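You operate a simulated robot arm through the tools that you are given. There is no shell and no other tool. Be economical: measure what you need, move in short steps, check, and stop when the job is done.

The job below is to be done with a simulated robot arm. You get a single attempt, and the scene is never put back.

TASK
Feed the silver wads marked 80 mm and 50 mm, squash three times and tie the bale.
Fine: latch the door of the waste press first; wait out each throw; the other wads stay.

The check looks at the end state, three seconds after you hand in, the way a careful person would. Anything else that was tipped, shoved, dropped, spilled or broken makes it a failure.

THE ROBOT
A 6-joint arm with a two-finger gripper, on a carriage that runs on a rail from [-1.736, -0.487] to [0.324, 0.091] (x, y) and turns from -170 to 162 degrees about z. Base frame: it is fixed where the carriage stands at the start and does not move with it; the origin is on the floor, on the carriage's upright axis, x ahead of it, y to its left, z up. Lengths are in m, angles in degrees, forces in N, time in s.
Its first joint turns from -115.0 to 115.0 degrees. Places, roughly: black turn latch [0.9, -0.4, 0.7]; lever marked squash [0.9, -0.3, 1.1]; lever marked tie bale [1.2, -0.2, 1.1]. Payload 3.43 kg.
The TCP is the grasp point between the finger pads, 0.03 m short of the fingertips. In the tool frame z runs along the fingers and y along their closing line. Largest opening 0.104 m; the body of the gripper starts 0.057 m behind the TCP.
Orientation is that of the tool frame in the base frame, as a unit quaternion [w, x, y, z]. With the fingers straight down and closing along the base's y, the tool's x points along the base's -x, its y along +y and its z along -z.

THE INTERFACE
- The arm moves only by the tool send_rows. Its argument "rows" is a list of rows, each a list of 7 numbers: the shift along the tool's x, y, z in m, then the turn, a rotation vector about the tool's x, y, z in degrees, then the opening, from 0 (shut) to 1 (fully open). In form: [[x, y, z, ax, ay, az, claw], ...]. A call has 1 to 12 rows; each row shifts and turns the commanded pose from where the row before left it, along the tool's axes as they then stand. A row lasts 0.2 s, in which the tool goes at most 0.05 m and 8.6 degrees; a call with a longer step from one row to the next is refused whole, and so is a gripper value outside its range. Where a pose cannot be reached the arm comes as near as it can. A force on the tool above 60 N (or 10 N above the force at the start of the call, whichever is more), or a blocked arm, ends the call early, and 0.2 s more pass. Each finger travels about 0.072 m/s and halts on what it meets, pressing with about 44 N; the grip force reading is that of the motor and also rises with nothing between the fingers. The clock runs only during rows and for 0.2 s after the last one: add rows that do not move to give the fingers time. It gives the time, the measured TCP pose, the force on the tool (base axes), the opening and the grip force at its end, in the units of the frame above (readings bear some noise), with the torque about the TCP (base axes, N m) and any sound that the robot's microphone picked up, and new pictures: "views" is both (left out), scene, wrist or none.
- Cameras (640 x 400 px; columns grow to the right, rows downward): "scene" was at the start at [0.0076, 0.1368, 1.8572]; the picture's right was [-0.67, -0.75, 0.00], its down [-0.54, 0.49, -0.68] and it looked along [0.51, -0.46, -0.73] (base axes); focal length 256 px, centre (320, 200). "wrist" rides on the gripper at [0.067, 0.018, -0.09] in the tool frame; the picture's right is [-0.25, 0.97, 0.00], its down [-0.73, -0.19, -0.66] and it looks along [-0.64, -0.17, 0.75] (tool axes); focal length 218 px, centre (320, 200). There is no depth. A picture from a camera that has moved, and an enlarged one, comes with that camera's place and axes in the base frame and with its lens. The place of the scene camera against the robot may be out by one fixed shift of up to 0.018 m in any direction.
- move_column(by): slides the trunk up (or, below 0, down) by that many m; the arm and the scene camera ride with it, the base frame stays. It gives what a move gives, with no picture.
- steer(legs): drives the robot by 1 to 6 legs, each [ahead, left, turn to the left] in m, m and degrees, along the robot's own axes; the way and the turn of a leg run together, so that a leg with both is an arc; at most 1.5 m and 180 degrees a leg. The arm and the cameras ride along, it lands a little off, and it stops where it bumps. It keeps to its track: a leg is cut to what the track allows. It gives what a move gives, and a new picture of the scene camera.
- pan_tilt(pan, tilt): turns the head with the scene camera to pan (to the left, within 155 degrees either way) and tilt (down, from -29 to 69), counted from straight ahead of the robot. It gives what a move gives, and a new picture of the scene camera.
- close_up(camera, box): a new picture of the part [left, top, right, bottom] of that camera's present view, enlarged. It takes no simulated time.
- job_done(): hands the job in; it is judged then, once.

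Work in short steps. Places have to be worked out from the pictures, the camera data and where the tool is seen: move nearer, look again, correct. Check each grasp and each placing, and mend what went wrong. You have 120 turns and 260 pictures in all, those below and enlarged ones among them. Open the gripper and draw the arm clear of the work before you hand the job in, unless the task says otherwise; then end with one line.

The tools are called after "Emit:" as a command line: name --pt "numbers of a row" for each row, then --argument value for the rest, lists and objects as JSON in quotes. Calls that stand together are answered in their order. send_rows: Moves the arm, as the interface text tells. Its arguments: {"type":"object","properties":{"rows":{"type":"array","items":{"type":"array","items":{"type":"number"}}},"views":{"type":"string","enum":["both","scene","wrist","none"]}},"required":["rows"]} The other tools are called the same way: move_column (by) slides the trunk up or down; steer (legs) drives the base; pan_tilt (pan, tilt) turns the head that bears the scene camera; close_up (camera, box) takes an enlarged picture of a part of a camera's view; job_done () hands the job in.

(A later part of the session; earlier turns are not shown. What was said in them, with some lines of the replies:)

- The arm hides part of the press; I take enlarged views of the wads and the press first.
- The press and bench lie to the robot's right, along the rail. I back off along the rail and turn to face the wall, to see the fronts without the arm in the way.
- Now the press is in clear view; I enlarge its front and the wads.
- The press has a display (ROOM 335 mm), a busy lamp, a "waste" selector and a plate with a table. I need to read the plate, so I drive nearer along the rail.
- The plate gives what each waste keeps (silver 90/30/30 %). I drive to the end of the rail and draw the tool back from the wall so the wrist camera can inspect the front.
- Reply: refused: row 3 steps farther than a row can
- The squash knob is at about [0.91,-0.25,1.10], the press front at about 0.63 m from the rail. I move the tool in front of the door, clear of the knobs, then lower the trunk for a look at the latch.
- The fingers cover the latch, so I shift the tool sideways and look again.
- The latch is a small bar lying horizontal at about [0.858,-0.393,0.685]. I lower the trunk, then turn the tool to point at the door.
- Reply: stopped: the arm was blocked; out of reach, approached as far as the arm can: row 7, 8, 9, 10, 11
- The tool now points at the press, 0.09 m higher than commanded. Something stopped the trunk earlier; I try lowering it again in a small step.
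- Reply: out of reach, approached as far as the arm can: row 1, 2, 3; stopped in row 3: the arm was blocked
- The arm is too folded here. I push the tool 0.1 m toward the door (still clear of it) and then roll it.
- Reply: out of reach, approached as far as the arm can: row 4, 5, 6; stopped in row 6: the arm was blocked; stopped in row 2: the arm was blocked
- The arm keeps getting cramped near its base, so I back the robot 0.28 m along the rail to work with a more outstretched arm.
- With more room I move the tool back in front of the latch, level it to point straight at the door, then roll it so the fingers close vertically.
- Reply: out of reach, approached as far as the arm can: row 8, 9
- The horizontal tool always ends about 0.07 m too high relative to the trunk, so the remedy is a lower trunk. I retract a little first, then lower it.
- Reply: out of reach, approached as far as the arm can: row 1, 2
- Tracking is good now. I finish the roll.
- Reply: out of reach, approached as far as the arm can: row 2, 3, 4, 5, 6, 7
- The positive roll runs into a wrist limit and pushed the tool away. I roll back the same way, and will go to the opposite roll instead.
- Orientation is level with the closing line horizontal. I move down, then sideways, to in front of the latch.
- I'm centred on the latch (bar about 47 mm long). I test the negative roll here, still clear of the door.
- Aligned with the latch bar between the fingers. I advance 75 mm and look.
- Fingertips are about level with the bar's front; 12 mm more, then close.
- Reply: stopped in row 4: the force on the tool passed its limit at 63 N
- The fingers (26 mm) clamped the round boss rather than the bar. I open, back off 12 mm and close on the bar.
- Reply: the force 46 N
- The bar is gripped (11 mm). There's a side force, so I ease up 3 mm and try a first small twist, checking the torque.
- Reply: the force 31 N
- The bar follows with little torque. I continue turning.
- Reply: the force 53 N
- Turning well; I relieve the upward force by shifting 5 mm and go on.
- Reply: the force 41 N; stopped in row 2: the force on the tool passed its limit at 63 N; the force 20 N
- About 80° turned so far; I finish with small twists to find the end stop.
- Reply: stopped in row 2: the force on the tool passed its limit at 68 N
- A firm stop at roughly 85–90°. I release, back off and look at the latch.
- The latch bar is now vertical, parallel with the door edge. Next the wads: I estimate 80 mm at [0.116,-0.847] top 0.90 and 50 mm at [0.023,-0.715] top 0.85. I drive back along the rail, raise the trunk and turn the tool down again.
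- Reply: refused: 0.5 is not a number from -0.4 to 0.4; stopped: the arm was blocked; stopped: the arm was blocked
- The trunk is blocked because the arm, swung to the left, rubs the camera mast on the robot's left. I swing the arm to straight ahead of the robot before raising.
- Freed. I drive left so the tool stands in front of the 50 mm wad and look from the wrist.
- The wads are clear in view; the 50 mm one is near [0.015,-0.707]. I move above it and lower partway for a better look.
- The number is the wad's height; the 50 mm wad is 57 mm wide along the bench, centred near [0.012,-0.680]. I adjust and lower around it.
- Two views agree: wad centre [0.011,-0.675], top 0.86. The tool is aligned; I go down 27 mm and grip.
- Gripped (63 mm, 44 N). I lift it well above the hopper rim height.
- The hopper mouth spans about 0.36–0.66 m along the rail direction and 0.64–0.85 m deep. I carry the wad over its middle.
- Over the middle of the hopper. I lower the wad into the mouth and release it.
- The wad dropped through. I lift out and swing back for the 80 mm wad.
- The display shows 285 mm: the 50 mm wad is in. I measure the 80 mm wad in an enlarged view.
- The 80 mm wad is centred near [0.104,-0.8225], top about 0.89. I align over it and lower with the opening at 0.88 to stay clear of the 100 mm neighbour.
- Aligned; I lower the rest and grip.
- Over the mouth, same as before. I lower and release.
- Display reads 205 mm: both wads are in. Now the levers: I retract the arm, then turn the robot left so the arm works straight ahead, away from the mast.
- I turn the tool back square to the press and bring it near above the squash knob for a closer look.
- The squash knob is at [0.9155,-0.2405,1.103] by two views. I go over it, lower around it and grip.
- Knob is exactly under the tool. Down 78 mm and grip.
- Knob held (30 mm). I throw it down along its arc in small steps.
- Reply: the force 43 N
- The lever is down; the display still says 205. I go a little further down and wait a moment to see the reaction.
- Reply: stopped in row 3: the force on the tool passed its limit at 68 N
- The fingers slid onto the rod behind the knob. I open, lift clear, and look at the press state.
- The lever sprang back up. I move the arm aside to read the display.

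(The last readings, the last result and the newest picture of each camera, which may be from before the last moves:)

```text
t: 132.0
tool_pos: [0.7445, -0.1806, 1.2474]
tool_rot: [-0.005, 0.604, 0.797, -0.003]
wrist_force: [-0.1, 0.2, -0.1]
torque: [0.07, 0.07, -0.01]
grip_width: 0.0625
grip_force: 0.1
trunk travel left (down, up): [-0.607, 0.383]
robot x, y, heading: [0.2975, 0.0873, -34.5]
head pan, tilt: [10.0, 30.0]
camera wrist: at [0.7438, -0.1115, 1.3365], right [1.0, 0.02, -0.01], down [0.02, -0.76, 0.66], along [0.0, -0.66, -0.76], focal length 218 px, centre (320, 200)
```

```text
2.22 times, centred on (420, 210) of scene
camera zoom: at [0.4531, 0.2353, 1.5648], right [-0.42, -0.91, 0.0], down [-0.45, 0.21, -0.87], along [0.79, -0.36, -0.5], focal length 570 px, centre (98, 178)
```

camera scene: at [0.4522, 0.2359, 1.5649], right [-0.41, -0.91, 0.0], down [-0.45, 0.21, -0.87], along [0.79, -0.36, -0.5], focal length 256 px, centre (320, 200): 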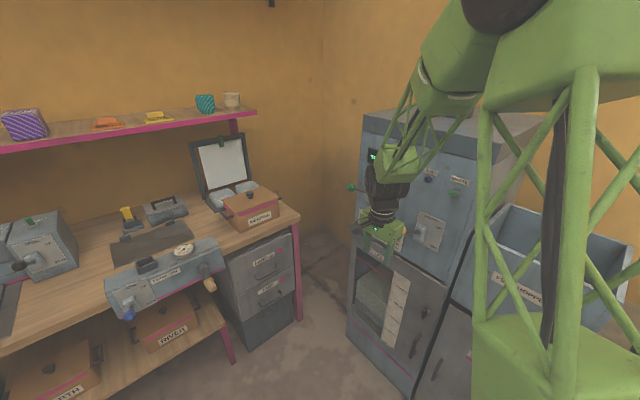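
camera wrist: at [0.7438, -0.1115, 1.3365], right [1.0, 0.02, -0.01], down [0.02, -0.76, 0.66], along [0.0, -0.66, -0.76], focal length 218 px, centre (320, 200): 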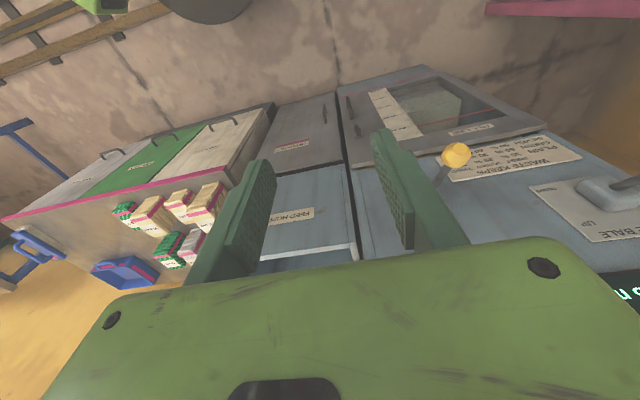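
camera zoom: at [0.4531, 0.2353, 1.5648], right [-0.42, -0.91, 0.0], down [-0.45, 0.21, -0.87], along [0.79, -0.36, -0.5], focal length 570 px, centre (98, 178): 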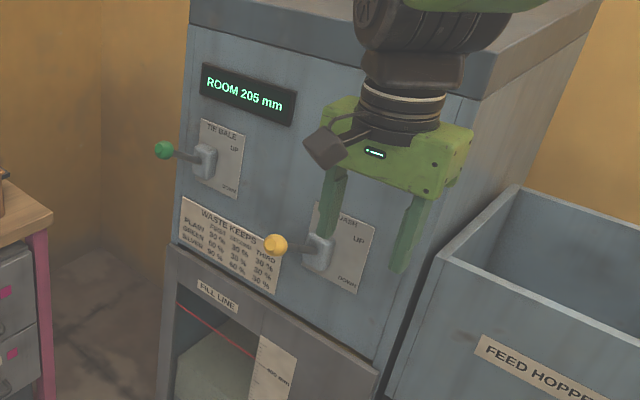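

The display still shows 205 mm, so the throw did not count; the lever probably didn't reach its full down position. I'll push it from above with closed fingertips instead.

Emit:
send_rows --pt "-0.027 0.038 0 0 0 0 0" --pt "-0.027 0.038 0 0 0 0 0" --pt "-0.027 0.038 0 0 0 0 0" --pt "-0.026 0.037 0 0 0 0 0" --pt "0 0 0.03 0 0 0 0" --pt "0 0 0.04 0 0 0 0"

Emit:
close_up --camera "scene" --box '[340, 140, 480, 260]'

```text
t: 133.4
tool_pos: [0.9174, -0.2401, 1.1811]
tool_rot: [-0.001, 0.603, 0.798, -0.003]
wrist_force: [-0.4, 0.0, -0.4]
torque: [-0.03, -0.05, -0.03]
grip_width: 0.0
grip_force: 34.4
trunk travel left (down, up): [-0.607, 0.383]
robot x, y, heading: [0.3008, 0.0855, -34.7]
head pan, tilt: [10.0, 30.0]
camera scene: at [0.4515, 0.2371, 1.5649], right [-0.41, -0.91, 0.0], down [-0.45, 0.21, -0.87], along [0.79, -0.36, -0.5], focal length 256 px, centre (320, 200)
camera wrist: at [0.9154, -0.1701, 1.2703], right [1.0, 0.02, 0.0], down [0.02, -0.75, 0.66], along [0.01, -0.66, -0.75], focal length 218 px, centre (320, 200)
```

scene: 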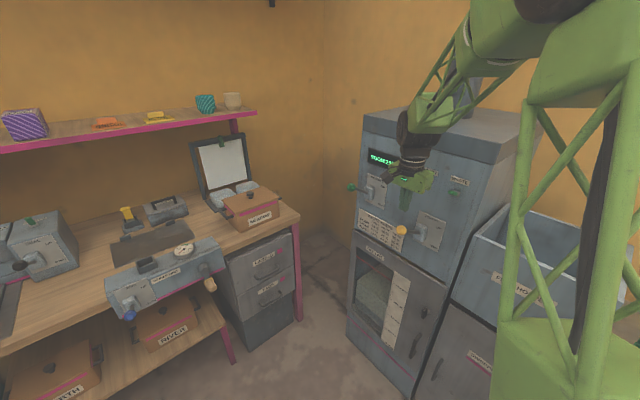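
wrist: 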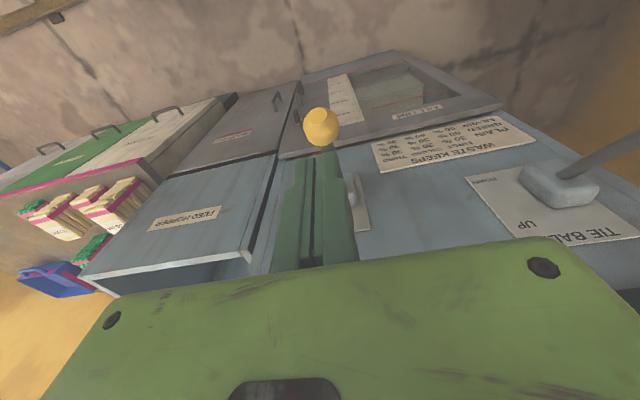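

```text
3.33 times, centred on (410, 200) of scene
camera zoom: at [0.4515, 0.2371, 1.5649], right [-0.41, -0.91, 0.0], down [-0.45, 0.21, -0.87], along [0.79, -0.36, -0.5], focal length 855 px, centre (20, 200)
```

zoom: 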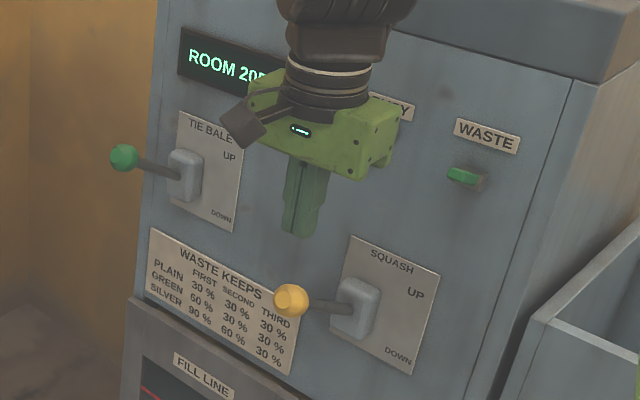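

Emit:
send_rows --pt "0 0 0.02 0 0 0 0" --pt "0 0 0.02 0 0 0 0" --pt "0 0 0.02 0 0 0 0" --pt "0 0 0.02 0 0 0 0" --pt "0 0 0.02 0 0 0 0" --pt "0 0 0.02 0 0 0 0" --pt "0 0 0.02 0 0 0 0"

Emit:
close_up --camera "scene" --box '[340, 140, 480, 260]'

```text
t: 135.0
tool_pos: [0.9153, -0.2432, 1.0416]
tool_rot: [0.001, 0.603, 0.798, -0.002]
wrist_force: [4.1, -2.1, 9.4]
torque: [0.03, -0.08, -0.04]
grip_width: 0.0059
grip_force: 34.7
trunk travel left (down, up): [-0.607, 0.383]
robot x, y, heading: [0.3012, 0.0868, -34.8]
head pan, tilt: [10.0, 30.0]
camera scene: at [0.4518, 0.2367, 1.5649], right [-0.42, -0.91, 0.0], down [-0.45, 0.21, -0.87], along [0.79, -0.36, -0.5], focal length 256 px, centre (320, 200)
camera wrist: at [0.9138, -0.1727, 1.1298], right [1.0, 0.02, 0.0], down [0.02, -0.75, 0.66], along [0.01, -0.66, -0.75], focal length 218 px, centre (320, 200)
```

scene: 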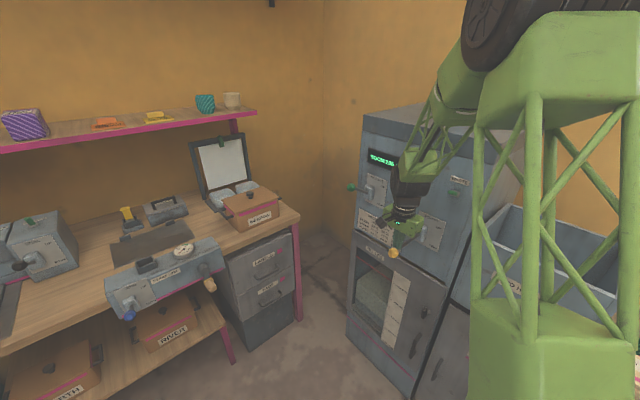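
wrist: 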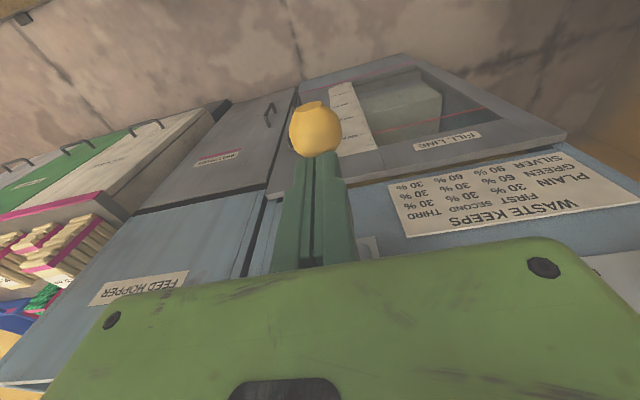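

```text
3.33 times, centred on (410, 200) of scene
camera zoom: at [0.4518, 0.2367, 1.5649], right [-0.42, -0.91, 0.0], down [-0.45, 0.21, -0.87], along [0.79, -0.36, -0.5], focal length 855 px, centre (20, 200)
```

zoom: 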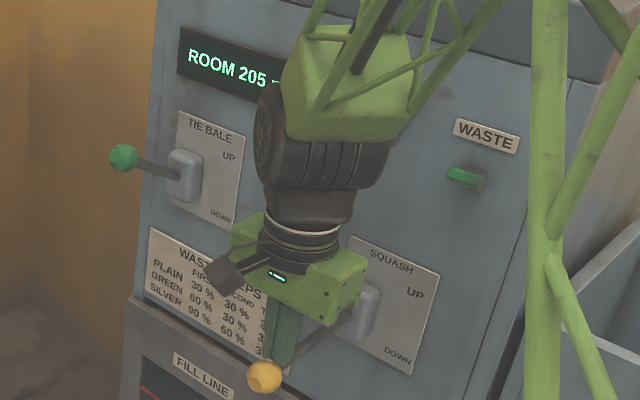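

The lever moves with only ~9 N. I keep pushing to find its end.

Emit:
send_rows --pt "0 0 0.012 0 0 0 0" --pt "0 0 0.012 0 0 0 0" --pt "0 0 0.012 0 0 0 0" --pt "0 0 0.012 0 0 0 0" --pt "0 0 0.012 0 0 0 0" --views "wrist"

Emit:
close_up --camera "scene" --box '[340, 140, 480, 260]'

```text
t: 136.2
tool_pos: [0.9144, -0.2394, 0.9811]
tool_rot: [-0.001, 0.602, 0.798, -0.002]
wrist_force: [-0.6, -6.3, 19.4]
torque: [-0.17, -0.04, -0.03]
grip_width: 0.0063
grip_force: 34.6
trunk travel left (down, up): [-0.607, 0.383]
robot x, y, heading: [0.3008, 0.0858, -34.6]
head pan, tilt: [10.0, 30.0]
camera wrist: at [0.9132, -0.1708, 1.0697], right [1.0, 0.02, 0.0], down [0.02, -0.75, 0.66], along [0.01, -0.66, -0.75], focal length 218 px, centre (320, 200)
```

wrist: 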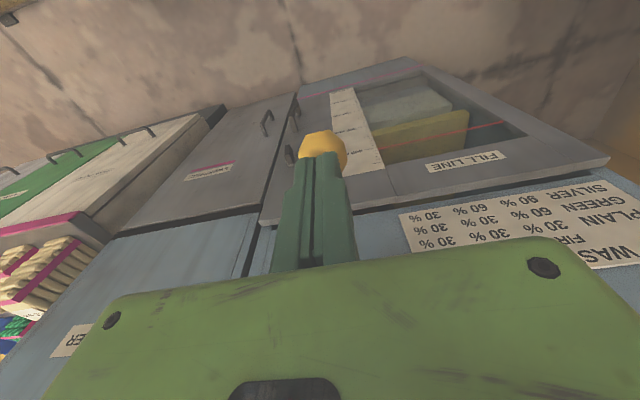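

```text
3.33 times, centred on (410, 200) of scene
camera zoom: at [0.4511, 0.2368, 1.565], right [-0.41, -0.91, 0.0], down [-0.45, 0.21, -0.87], along [0.79, -0.36, -0.5], focal length 855 px, centre (20, 200)
```

zoom: 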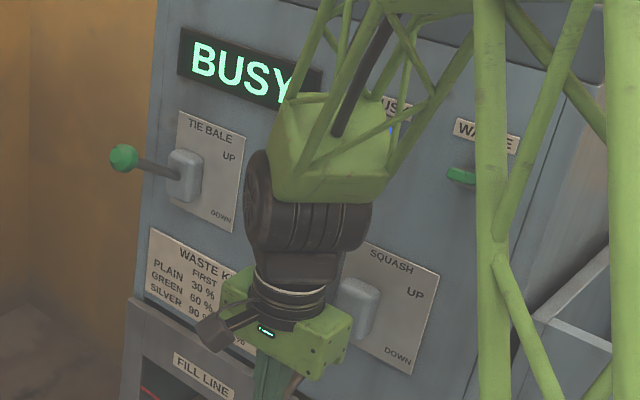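

BUSY: the throw registered and the ram is moving. I lift off so the lever can return, and wait.

Emit:
send_rows --pt "0 0 -0.035 0 0 0 0" --pt "0 0 -0.04 0 0 0 0" --pt "0 0 -0.045 0 0 0 0" --pt "0 0 -0.045 0 0 0 0" --pt "0 0 -0.04 0 0 0 0" --pt "0 0 0 0 0 0 0" --views "wrist"

Emit:
close_up --camera "scene" --box '[340, 140, 480, 260]'

```text
t: 137.6
tool_pos: [0.9151, -0.2401, 1.1852]
tool_rot: [0.0, 0.603, 0.798, -0.001]
wrist_force: [0.1, 0.2, 0.0]
torque: [-0.02, -0.03, -0.03]
grip_width: 0.0001
grip_force: 35.0
trunk travel left (down, up): [-0.607, 0.383]
robot x, y, heading: [0.3014, 0.0848, -34.7]
head pan, tilt: [10.0, 30.0]
camera wrist: at [0.9125, -0.1708, 1.2745], right [1.0, 0.02, 0.0], down [0.02, -0.75, 0.66], along [0.01, -0.66, -0.75], focal length 218 px, centre (320, 200)
```

wrist: 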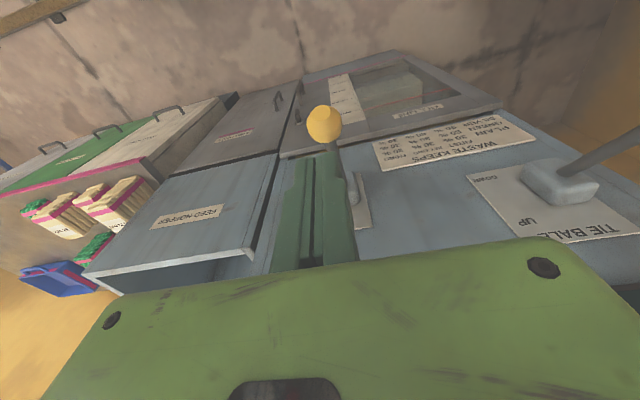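

```text
3.33 times, centred on (410, 200) of scene
camera zoom: at [0.4516, 0.2369, 1.5648], right [-0.41, -0.91, 0.0], down [-0.45, 0.21, -0.87], along [0.79, -0.36, -0.5], focal length 855 px, centre (20, 200)
```

zoom: 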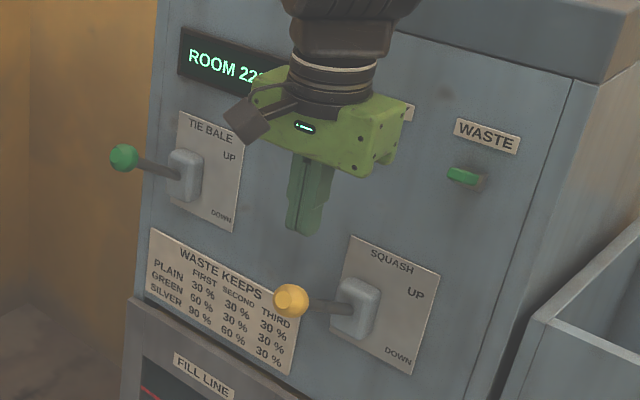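

The cycle ended and the lever is back up; display reads "ROOM 22?". I shift aside to read it and the busy lamp.

Emit:
send_rows --pt "0 -0.045 0 0 0 0 0" --pt "0 -0.045 0 0 0 0 0" --pt "0 0 0 0 0 0 0" --pt "0 0 0 0 0 0 0" --views "none"

Emit:
close_up --camera "scene" --box '[340, 140, 480, 260]'

```text
t: 138.6
tool_pos: [0.8266, -0.2678, 1.1884]
tool_rot: [-0.001, 0.602, 0.798, -0.002]
wrist_force: [1.1, 0.6, -0.7]
torque: [0.01, 0.03, -0.04]
grip_width: 0.0
grip_force: 34.7
trunk travel left (down, up): [-0.607, 0.383]
robot x, y, heading: [0.3022, 0.0831, -34.5]
head pan, tilt: [10.0, 30.0]
```

```text
3.33 times, centred on (410, 200) of scene
camera zoom: at [0.4522, 0.2364, 1.5648], right [-0.41, -0.91, 0.0], down [-0.46, 0.21, -0.87], along [0.79, -0.36, -0.5], focal length 855 px, centre (20, 200)
```

zoom: 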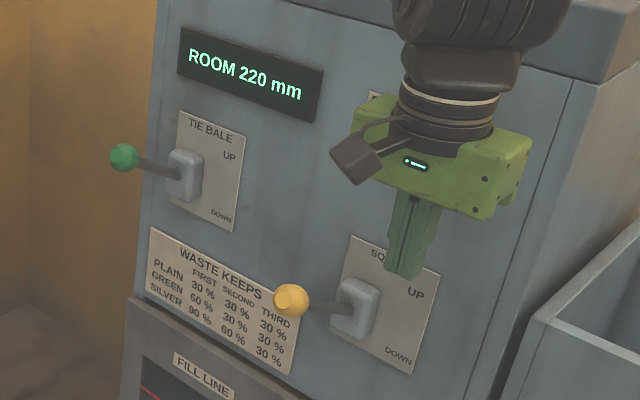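

First squash done: ROOM 220 mm. I return over the knob and throw again, then lift and wait.

Emit:
send_rows --pt "0 0.045 0 0 0 0 0" --pt "0 0.045 0 0 0 0 0" --pt "0 0 0.03 0 0 0 0" --pt "0 0 0.03 0 0 0 0" --pt "0 0 0.03 0 0 0 0" --pt "0 0 0.03 0 0 0 0" --pt "0 0 0.03 0 0 0 0" --pt "0 0 0.03 0 0 0 0" --pt "0 0 0.02 0 0 0 0" --views "wrist"

Emit:
close_up --camera "scene" --box '[340, 140, 480, 260]'

```text
t: 140.6
tool_pos: [0.915, -0.2417, 0.9853]
tool_rot: [0.0, 0.603, 0.798, -0.003]
wrist_force: [1.6, -5.6, 18.6]
torque: [-0.12, -0.05, -0.06]
grip_width: 0.0
grip_force: 34.5
trunk travel left (down, up): [-0.607, 0.383]
robot x, y, heading: [0.2981, 0.083, -34.4]
head pan, tilt: [10.0, 30.0]
camera wrist: at [0.9126, -0.1719, 1.0732], right [1.0, 0.02, 0.0], down [0.02, -0.75, 0.66], along [0.01, -0.66, -0.75], focal length 218 px, centre (320, 200)
```

wrist: 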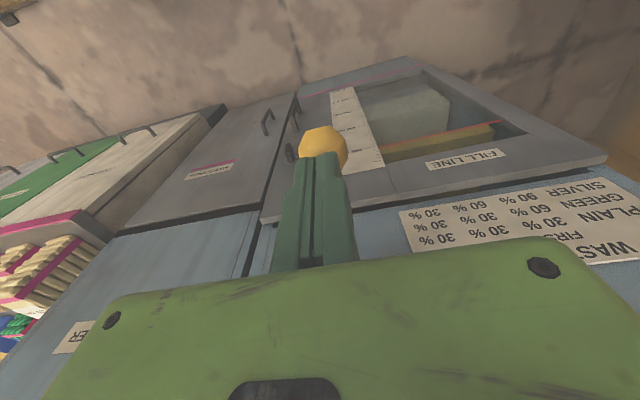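

```text
3.33 times, centred on (410, 200) of scene
camera zoom: at [0.4513, 0.2366, 1.565], right [-0.42, -0.91, 0.0], down [-0.45, 0.21, -0.87], along [0.79, -0.36, -0.5], focal length 855 px, centre (20, 200)
```

zoom: 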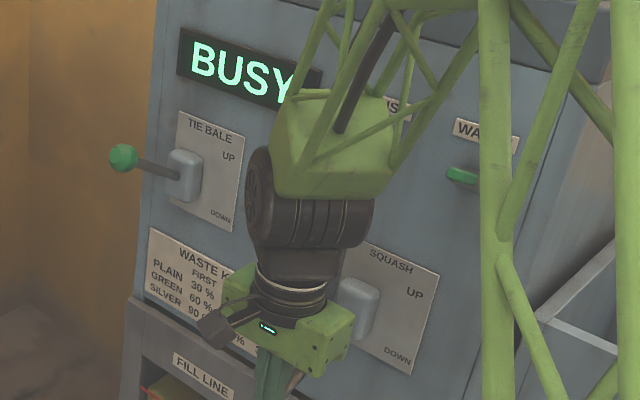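

BUSY again for the second squash. I lift off, step aside and wait.

Emit:
send_rows --pt "0 0 -0.035 0 0 0 0" --pt "0 0 -0.04 0 0 0 0" --pt "0 0 -0.045 0 0 0 0" --pt "0 0 -0.045 0 0 0 0" --pt "0 0 -0.035 0 0 0 0" --pt "0 -0.045 0 0 0 0 0" --pt "0 -0.045 0 0 0 0 0" --pt "0 0 0 0 0 0 0" --pt "0 0 0 0 0 0 0" --pt "0 0 0 0 0 0 0" --views "none"

Emit:
close_up --camera "scene" --box '[340, 140, 480, 260]'

```text
t: 142.8
tool_pos: [0.8298, -0.2674, 1.1877]
tool_rot: [-0.001, 0.602, 0.798, -0.002]
wrist_force: [0.2, 0.6, -0.2]
torque: [-0.01, 0.01, 0.02]
grip_width: 0.0001
grip_force: 34.4
trunk travel left (down, up): [-0.607, 0.383]
robot x, y, heading: [0.2991, 0.0851, -34.5]
head pan, tilt: [10.0, 30.0]
```

```text
3.33 times, centred on (410, 200) of scene
camera zoom: at [0.452, 0.2365, 1.5648], right [-0.41, -0.91, 0.0], down [-0.45, 0.21, -0.87], along [0.79, -0.36, -0.5], focal length 855 px, centre (20, 200)
```

zoom: 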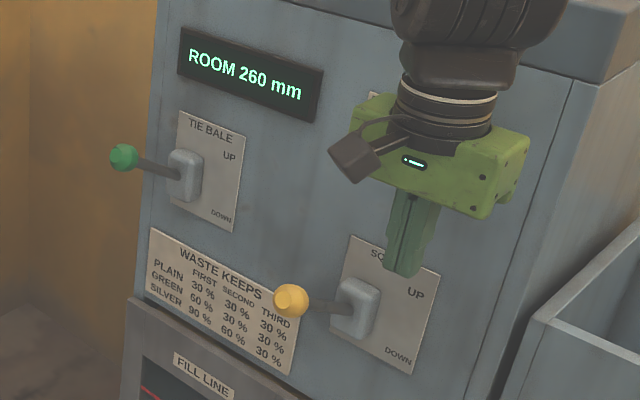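

Second squash done: ROOM 260 mm. Third throw now.

Emit:
send_rows --pt "0 0.045 0 0 0 0 0" --pt "0 0.045 0 0 0 0 0" --pt "0 0 0.03 0 0 0 0" --pt "0 0 0.03 0 0 0 0" --pt "0 0 0.03 0 0 0 0" --pt "0 0 0.03 0 0 0 0" --pt "0 0 0.03 0 0 0 0" --pt "0 0 0.03 0 0 0 0" --pt "0 0 0.02 0 0 0 0" --views "none"

Emit:
close_up --camera "scene" --box '[340, 140, 480, 260]'

```text
t: 144.8
tool_pos: [0.9155, -0.2414, 0.9871]
tool_rot: [-0.001, 0.603, 0.798, -0.003]
wrist_force: [2.1, -6.4, 17.9]
torque: [-0.13, -0.01, 0.02]
grip_width: 0.0063
grip_force: 34.2
trunk travel left (down, up): [-0.607, 0.383]
robot x, y, heading: [0.3009, 0.0846, -34.5]
head pan, tilt: [10.0, 30.0]
```

```text
3.33 times, centred on (410, 200) of scene
camera zoom: at [0.4515, 0.2366, 1.565], right [-0.42, -0.91, 0.0], down [-0.45, 0.21, -0.87], along [0.79, -0.36, -0.5], focal length 855 px, centre (20, 200)
```

zoom: 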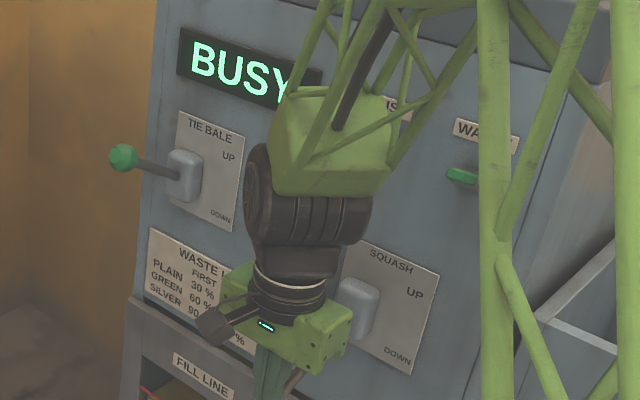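

BUSY for the third squash. I lift off and back away, then look at the tie lever with both cameras.

Emit:
send_rows --pt "0 0 -0.035 0 0 0 0" --pt "0 0 -0.04 0 0 0 0" --pt "0 0 -0.045 0 0 0 0" --pt "0 0 -0.045 0 0 0 0" --pt "0 0 -0.035 0 0 0 0" --pt "0.03 0 -0.03 0 0 0 0" --pt "0.03 0 -0.03 0 0 0 0" --pt "0.03 0 -0.03 0 0 0 0" --pt "0 0 0 0 0 0 0"

Emit:
close_up --camera "scene" --box '[340, 140, 480, 260]'

Emit:
close_up --camera "wrist" --box '[420, 80, 640, 260]'

```text
t: 146.8
tool_pos: [0.8923, -0.1537, 1.2776]
tool_rot: [-0.001, 0.604, 0.797, -0.002]
wrist_force: [-0.6, 0.3, 0.7]
torque: [-0.02, -0.03, 0.02]
grip_width: 0.0003
grip_force: 34.5
trunk travel left (down, up): [-0.607, 0.383]
robot x, y, heading: [0.3021, 0.0803, -34.8]
head pan, tilt: [10.0, 30.0]
camera scene: at [0.4516, 0.2372, 1.5648], right [-0.41, -0.91, 0.0], down [-0.45, 0.21, -0.87], along [0.79, -0.36, -0.5], focal length 256 px, centre (320, 200)
camera wrist: at [0.8908, -0.0832, 1.3658], right [1.0, 0.02, 0.0], down [0.02, -0.75, 0.66], along [0.01, -0.66, -0.75], focal length 218 px, centre (320, 200)
```

scene: 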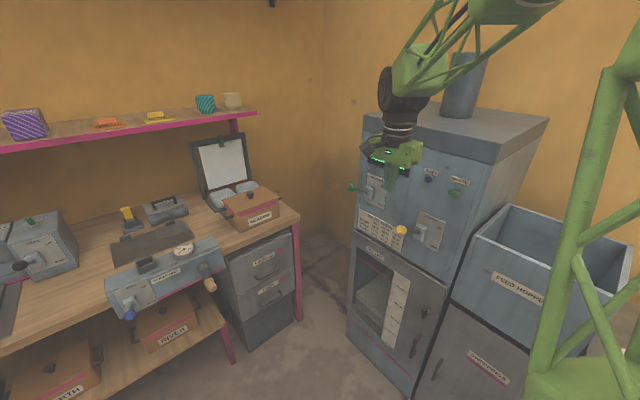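
wrist: 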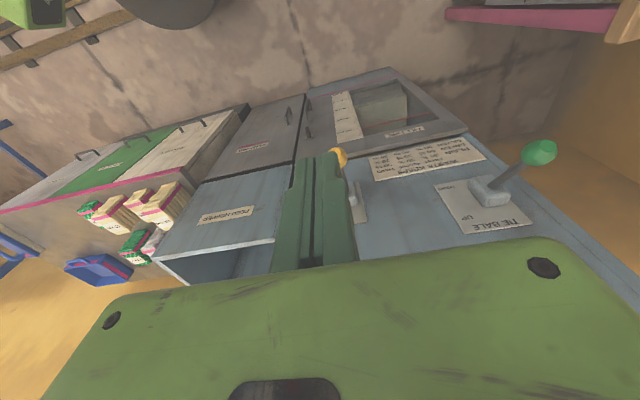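

```text
3.33 times, centred on (410, 200) of scene
camera zoom: at [0.4516, 0.2372, 1.5648], right [-0.41, -0.91, 0.0], down [-0.45, 0.21, -0.87], along [0.79, -0.36, -0.5], focal length 855 px, centre (20, 200)
```

zoom: 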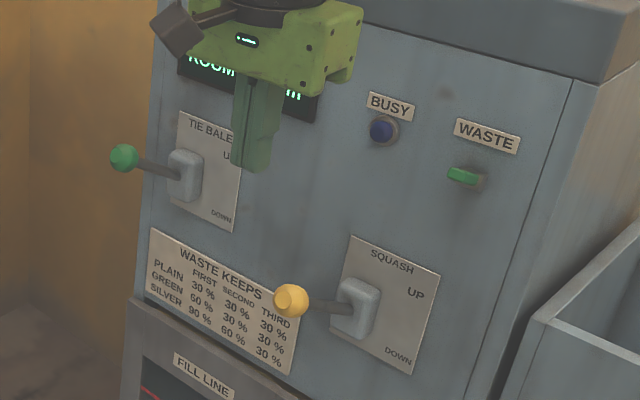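

```text
2.22 times, centred on (530, 170) of wrist
camera zoom: at [0.8908, -0.0832, 1.3658], right [1.0, 0.02, 0.0], down [0.02, -0.75, 0.66], along [0.01, -0.66, -0.75], focal length 485 px, centre (-147, 267)
```

zoom: 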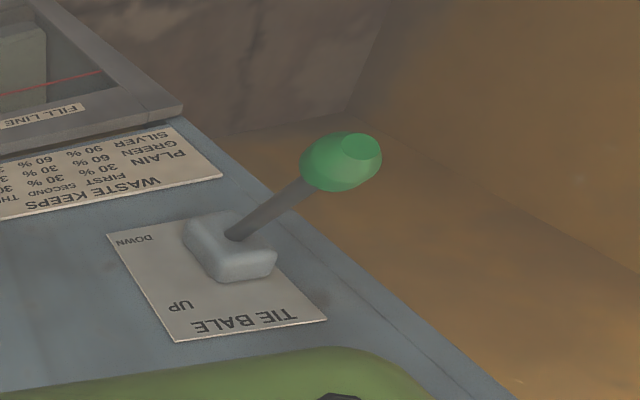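

Third squash finished (busy lamp off). The tie knob is at about [1.11,-0.182,1.171]. I move above it, reading the display on the way.

Emit:
send_rows --pt "0 0.04 0 0 0 0 0" --pt "0 0.04 0 0 0 0 0" --pt "-0.02 0.04 0 0 0 0 0" --pt "-0.025 0.04 0 0 0 0 0" --pt "-0.025 0.042 0 0 0 0 0" --pt "-0.023 0 0 0 0 0 0"

Emit:
close_up --camera "scene" --box '[330, 120, 470, 240]'

```text
t: 148.2
tool_pos: [1.1132, -0.1897, 1.2759]
tool_rot: [-0.001, 0.602, 0.798, -0.003]
wrist_force: [1.5, -0.7, -0.9]
torque: [-0.03, 0.02, -0.05]
grip_width: 0.0
grip_force: 34.7
trunk travel left (down, up): [-0.607, 0.383]
robot x, y, heading: [0.2994, 0.0836, -34.7]
head pan, tilt: [10.0, 30.0]
camera scene: at [0.4525, 0.2368, 1.5647], right [-0.41, -0.91, 0.0], down [-0.46, 0.21, -0.87], along [0.79, -0.36, -0.5], focal length 256 px, centre (320, 200)
camera wrist: at [1.1127, -0.1199, 1.3648], right [1.0, 0.02, -0.01], down [0.02, -0.75, 0.66], along [0.01, -0.66, -0.75], focal length 218 px, centre (320, 200)
```

scene: 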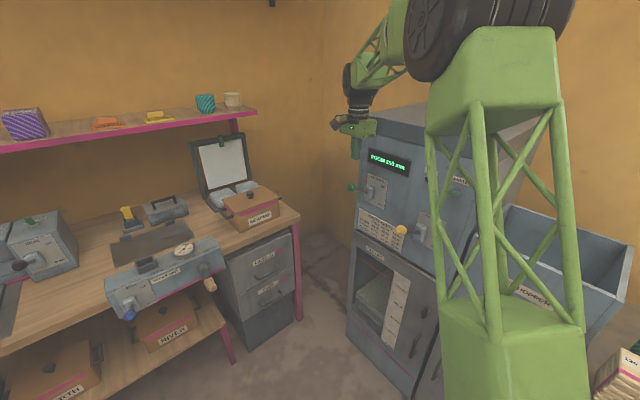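
wrist: 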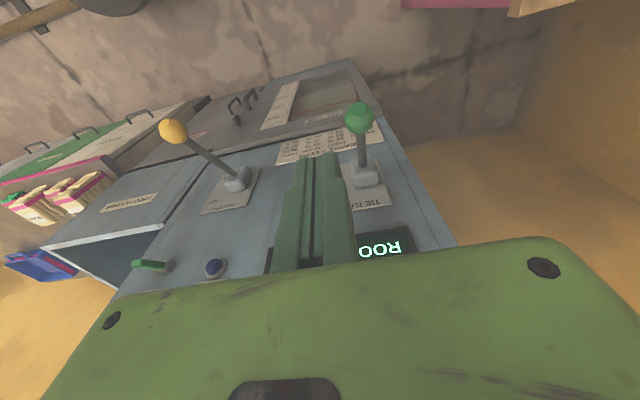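

```text
3.33 times, centred on (400, 180) of scene
camera zoom: at [0.4525, 0.2368, 1.5647], right [-0.41, -0.91, 0.0], down [-0.46, 0.21, -0.87], along [0.79, -0.36, -0.5], focal length 855 px, centre (53, 267)
```

zoom: 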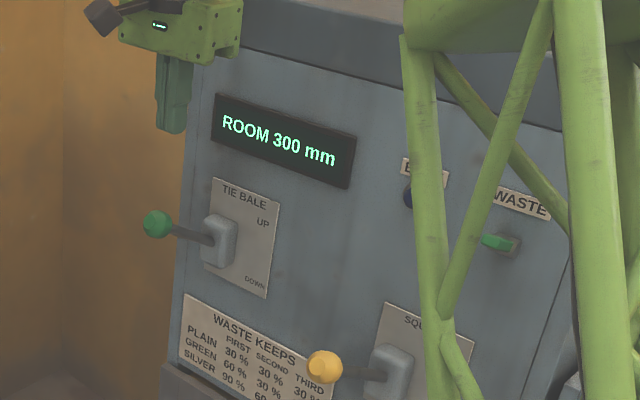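

ROOM 300 mm after three squashes. The knob shows right of the fingers, so it is nearer [1.154,-0.204]; I shift 36 mm and check again.

Emit:
send_rows --pt "0 0.036 0.03 0 0 0 0"

Emit:
close_up --camera "scene" --box '[310, 120, 410, 210]'

```text
t: 148.6
tool_pos: [1.1458, -0.1795, 1.2468]
tool_rot: [0.0, 0.603, 0.798, -0.002]
wrist_force: [0.1, 0.2, 0.2]
torque: [0.02, -0.09, 0.01]
grip_width: 0.0
grip_force: 35.0
trunk travel left (down, up): [-0.607, 0.383]
robot x, y, heading: [0.3007, 0.0848, -34.5]
head pan, tilt: [10.0, 30.0]
camera scene: at [0.4514, 0.2369, 1.5648], right [-0.41, -0.91, 0.0], down [-0.45, 0.21, -0.87], along [0.79, -0.36, -0.5], focal length 256 px, centre (320, 200)
camera wrist: at [1.1451, -0.1093, 1.3356], right [1.0, 0.02, 0.0], down [0.02, -0.75, 0.66], along [0.01, -0.66, -0.75], focal length 218 px, centre (320, 200)
```

scene: 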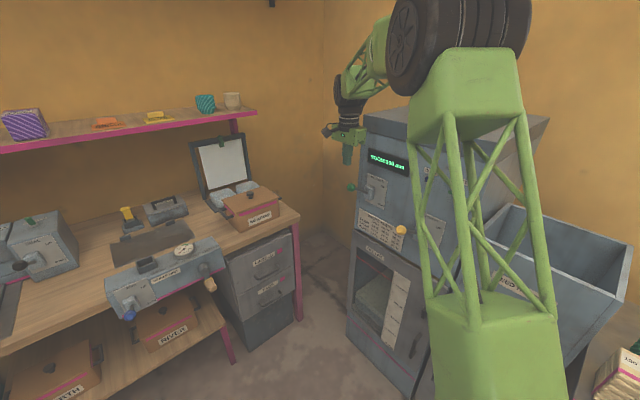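
wrist: 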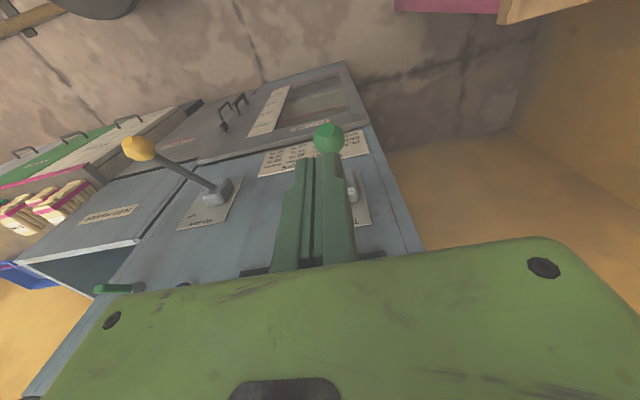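

```text
4.44 times, centred on (360, 165) of scene
camera zoom: at [0.4514, 0.2369, 1.5648], right [-0.41, -0.91, 0.0], down [-0.45, 0.21, -0.87], along [0.79, -0.36, -0.5], focal length 1140 px, centre (142, 356)
```

zoom: 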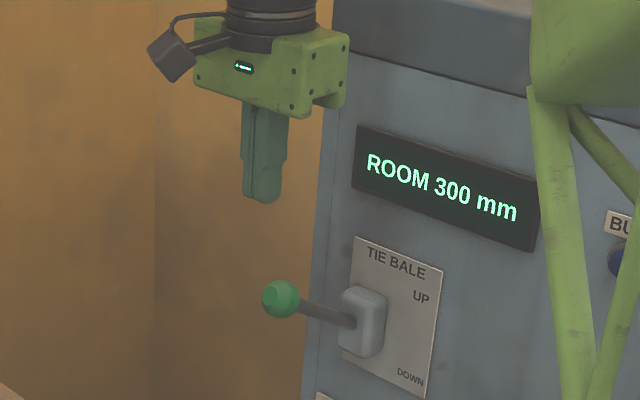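

Both views now give [1.154,-0.201,1.145]. I centre over it and push down to the equivalent depth.

Emit:
send_rows --pt "-0.017 0.002 0 0 0 0 0" --pt "0 0 0.03 0 0 0 0" --pt "0 0 0.03 0 0 0 0" --pt "0 0 0.03 0 0 0 0" --pt "0 0 0.03 0 0 0 0"

Emit:
close_up --camera "scene" --box '[310, 120, 410, 210]'

```text
t: 149.8
tool_pos: [1.1535, -0.1968, 1.1244]
tool_rot: [0.0, 0.603, 0.798, -0.002]
wrist_force: [3.3, 1.7, 8.9]
torque: [0.07, 0.0, 0.01]
grip_width: 0.0001
grip_force: 34.8
trunk travel left (down, up): [-0.607, 0.383]
robot x, y, heading: [0.3001, 0.0861, -34.3]
head pan, tilt: [10.0, 30.0]
camera scene: at [0.4519, 0.2366, 1.5648], right [-0.42, -0.91, 0.0], down [-0.45, 0.21, -0.87], along [0.79, -0.36, -0.5], focal length 256 px, centre (320, 200)
camera wrist: at [1.1521, -0.1272, 1.2146], right [1.0, 0.02, 0.0], down [0.02, -0.75, 0.66], along [0.01, -0.66, -0.75], focal length 218 px, centre (320, 200)
```

scene: 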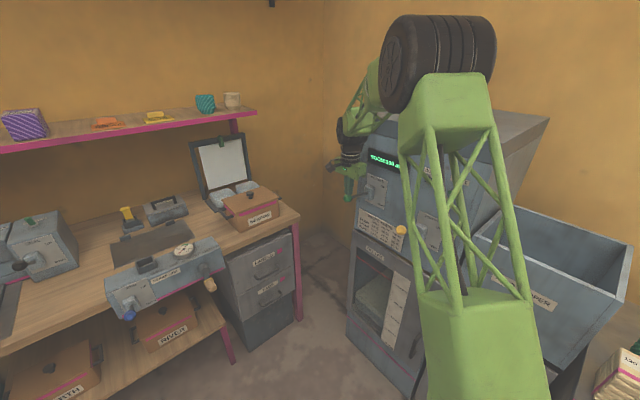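
wrist: 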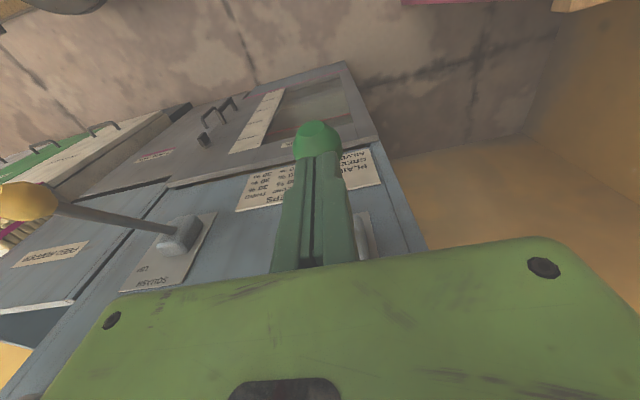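

```text
4.44 times, centred on (360, 165) of scene
camera zoom: at [0.4519, 0.2366, 1.5648], right [-0.42, -0.91, 0.0], down [-0.45, 0.21, -0.87], along [0.79, -0.36, -0.5], focal length 1140 px, centre (142, 356)
```

zoom: 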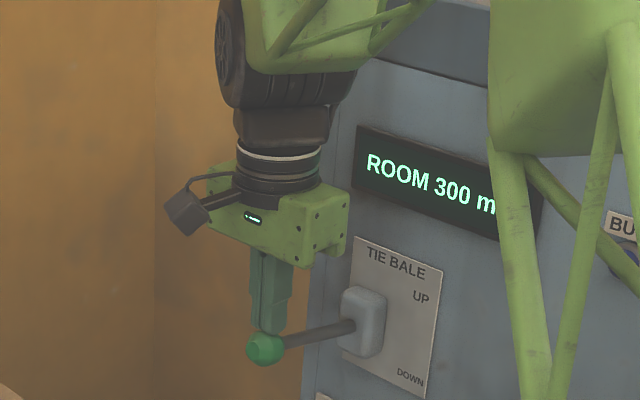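

Emit:
send_rows --pt "0 0 0.025 0 0 0 0" --pt "0 0 0.025 0 0 0 0" --pt "0 0 0.025 0 0 0 0" --pt "0 0 0.02 0 0 0 0" --pt "0 0 0.01 0 0 0 0" --views "wrist"

Emit:
close_up --camera "scene" --box '[310, 120, 410, 210]'

```text
t: 150.7
tool_pos: [1.1512, -0.1988, 1.0466]
tool_rot: [0.003, 0.604, 0.797, -0.001]
wrist_force: [-6.3, 2.2, 21.9]
torque: [-0.17, 0.08, 0.13]
grip_width: 0.0063
grip_force: 34.7
trunk travel left (down, up): [-0.607, 0.383]
robot x, y, heading: [0.2988, 0.0871, -34.7]
head pan, tilt: [10.0, 30.0]
stopped in row 4: the force on the tool passed its limit at 108 N (the readings are from after the stop); the commanded pose is now the measured one
camera wrist: at [1.1501, -0.128, 1.1354], right [1.0, 0.02, 0.0], down [0.01, -0.75, 0.66], along [0.02, -0.66, -0.75], focal length 218 px, centre (320, 200)
```

wrist: 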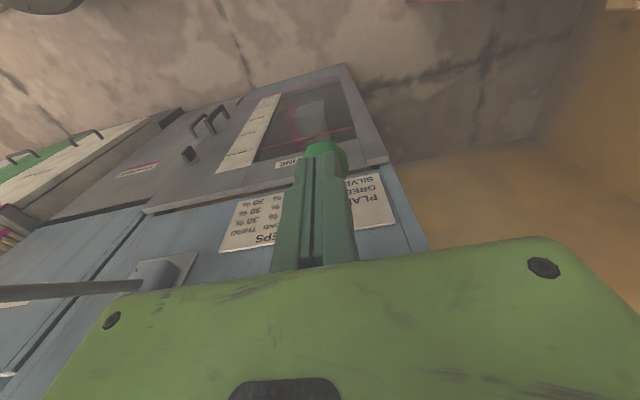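

```text
4.44 times, centred on (360, 165) of scene
camera zoom: at [0.4506, 0.2365, 1.565], right [-0.42, -0.91, 0.0], down [-0.45, 0.21, -0.87], along [0.79, -0.36, -0.5], focal length 1140 px, centre (142, 356)
```

zoom: 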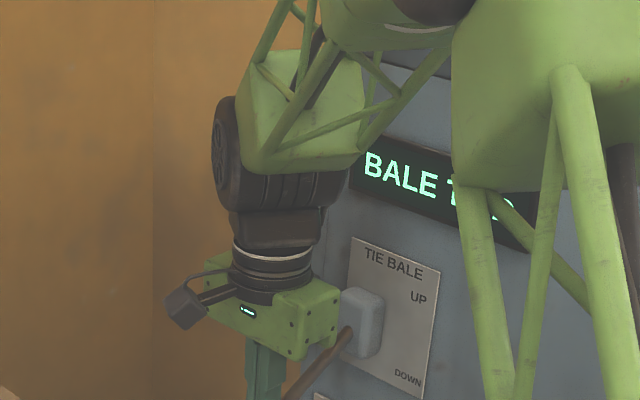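

"BALE TIED" shows and the bale has its band. I lift off and draw the arm clear.

Emit:
send_rows --pt "0 0 -0.035 0 0 0 0" --pt "0 0 -0.04 0 0 0 0" --pt "0 0 -0.045 0 0 0 0" --pt "0 0 -0.045 0 0 0 0" --pt "0 0 -0.035 0 0 0 0" --pt "0.04 0 -0.02 0 0 0 0.5" --pt "0.045 -0.02 0 0 0 0 0.8" --pt "0.045 -0.02 0 0 0 0 0.8" --pt "0.02 -0.04 0 0 0 0 0.8" --pt "0 -0.045 0 0 0 0 0.8" --pt "0 -0.045 0 0 0 0 0.8"

Emit:
close_up --camera "scene" --box '[330, 130, 490, 270]'

Emit:
close_up --camera "scene" --box '[330, 220, 500, 400]'

```text
t: 153.1
tool_pos: [0.9487, -0.0966, 1.2635]
tool_rot: [0.003, 0.604, 0.797, -0.002]
wrist_force: [-0.6, 0.0, -0.6]
torque: [-0.04, 0.01, 0.01]
grip_width: 0.083
grip_force: 0.1
trunk travel left (down, up): [-0.607, 0.383]
robot x, y, heading: [0.3, 0.0834, -34.7]
head pan, tilt: [10.0, 30.0]
camera scene: at [0.4524, 0.2362, 1.5648], right [-0.42, -0.91, 0.0], down [-0.45, 0.21, -0.87], along [0.79, -0.36, -0.5], focal length 256 px, centre (320, 200)
camera wrist: at [0.9462, -0.027, 1.3519], right [1.0, 0.02, 0.0], down [0.01, -0.75, 0.66], along [0.01, -0.66, -0.75], focal length 218 px, centre (320, 200)
```

scene: 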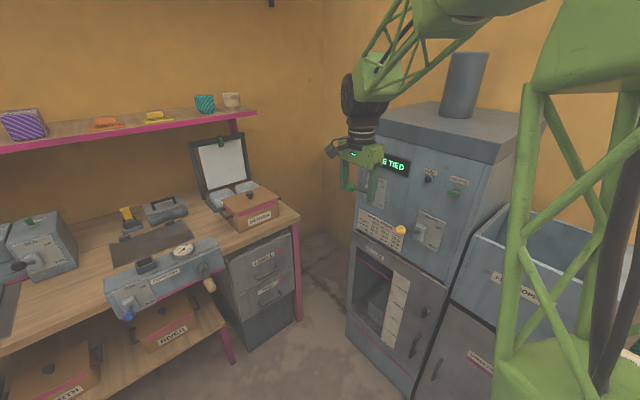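
wrist: 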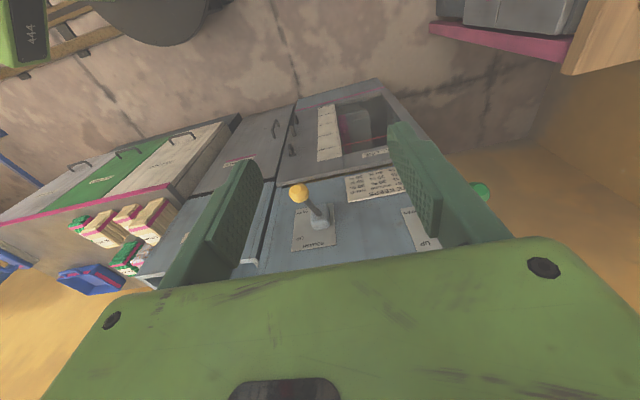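

```text
2.86 times, centred on (410, 200) of scene
camera zoom: at [0.4524, 0.2362, 1.5648], right [-0.42, -0.91, 0.0], down [-0.45, 0.21, -0.87], along [0.79, -0.36, -0.5], focal length 733 px, centre (63, 200)
```

zoom: 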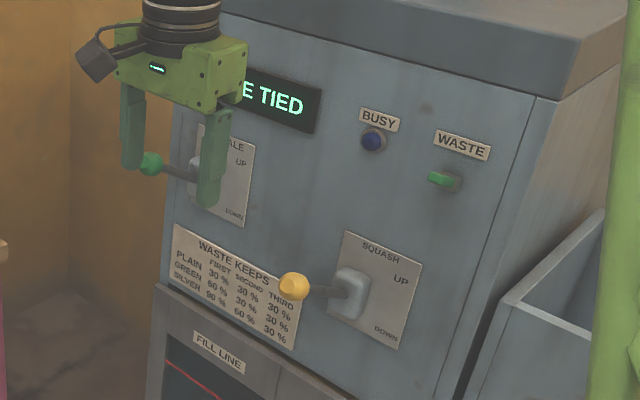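

```text
2.22 times, centred on (415, 310) of scene
camera zoom: at [0.4524, 0.2362, 1.5648], right [-0.42, -0.91, 0.0], down [-0.45, 0.21, -0.87], along [0.79, -0.36, -0.5], focal length 570 px, centre (109, -44)
```

zoom: 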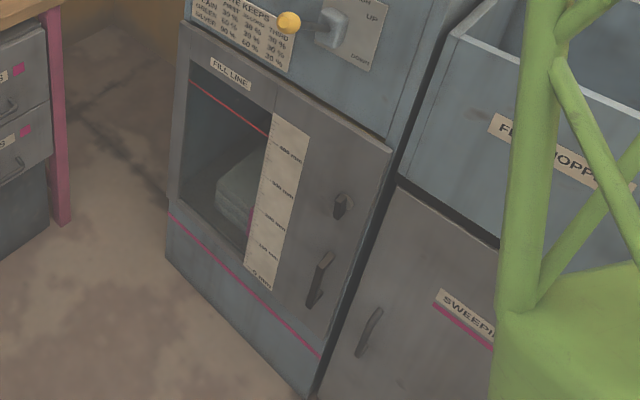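

Bale tied, the latch bar stands vertical, both levers are back up, and the busy lamp is off. The arm is clear with the gripper open, so I hand in.

Emit:
job_done

```text
The job is handed in.
```

The 80 mm and 50 mm silver wads were fed with the door latched first. The press was squashed three times, each throw waited out, and it shows BALE TIED. I did not touch the other wads.
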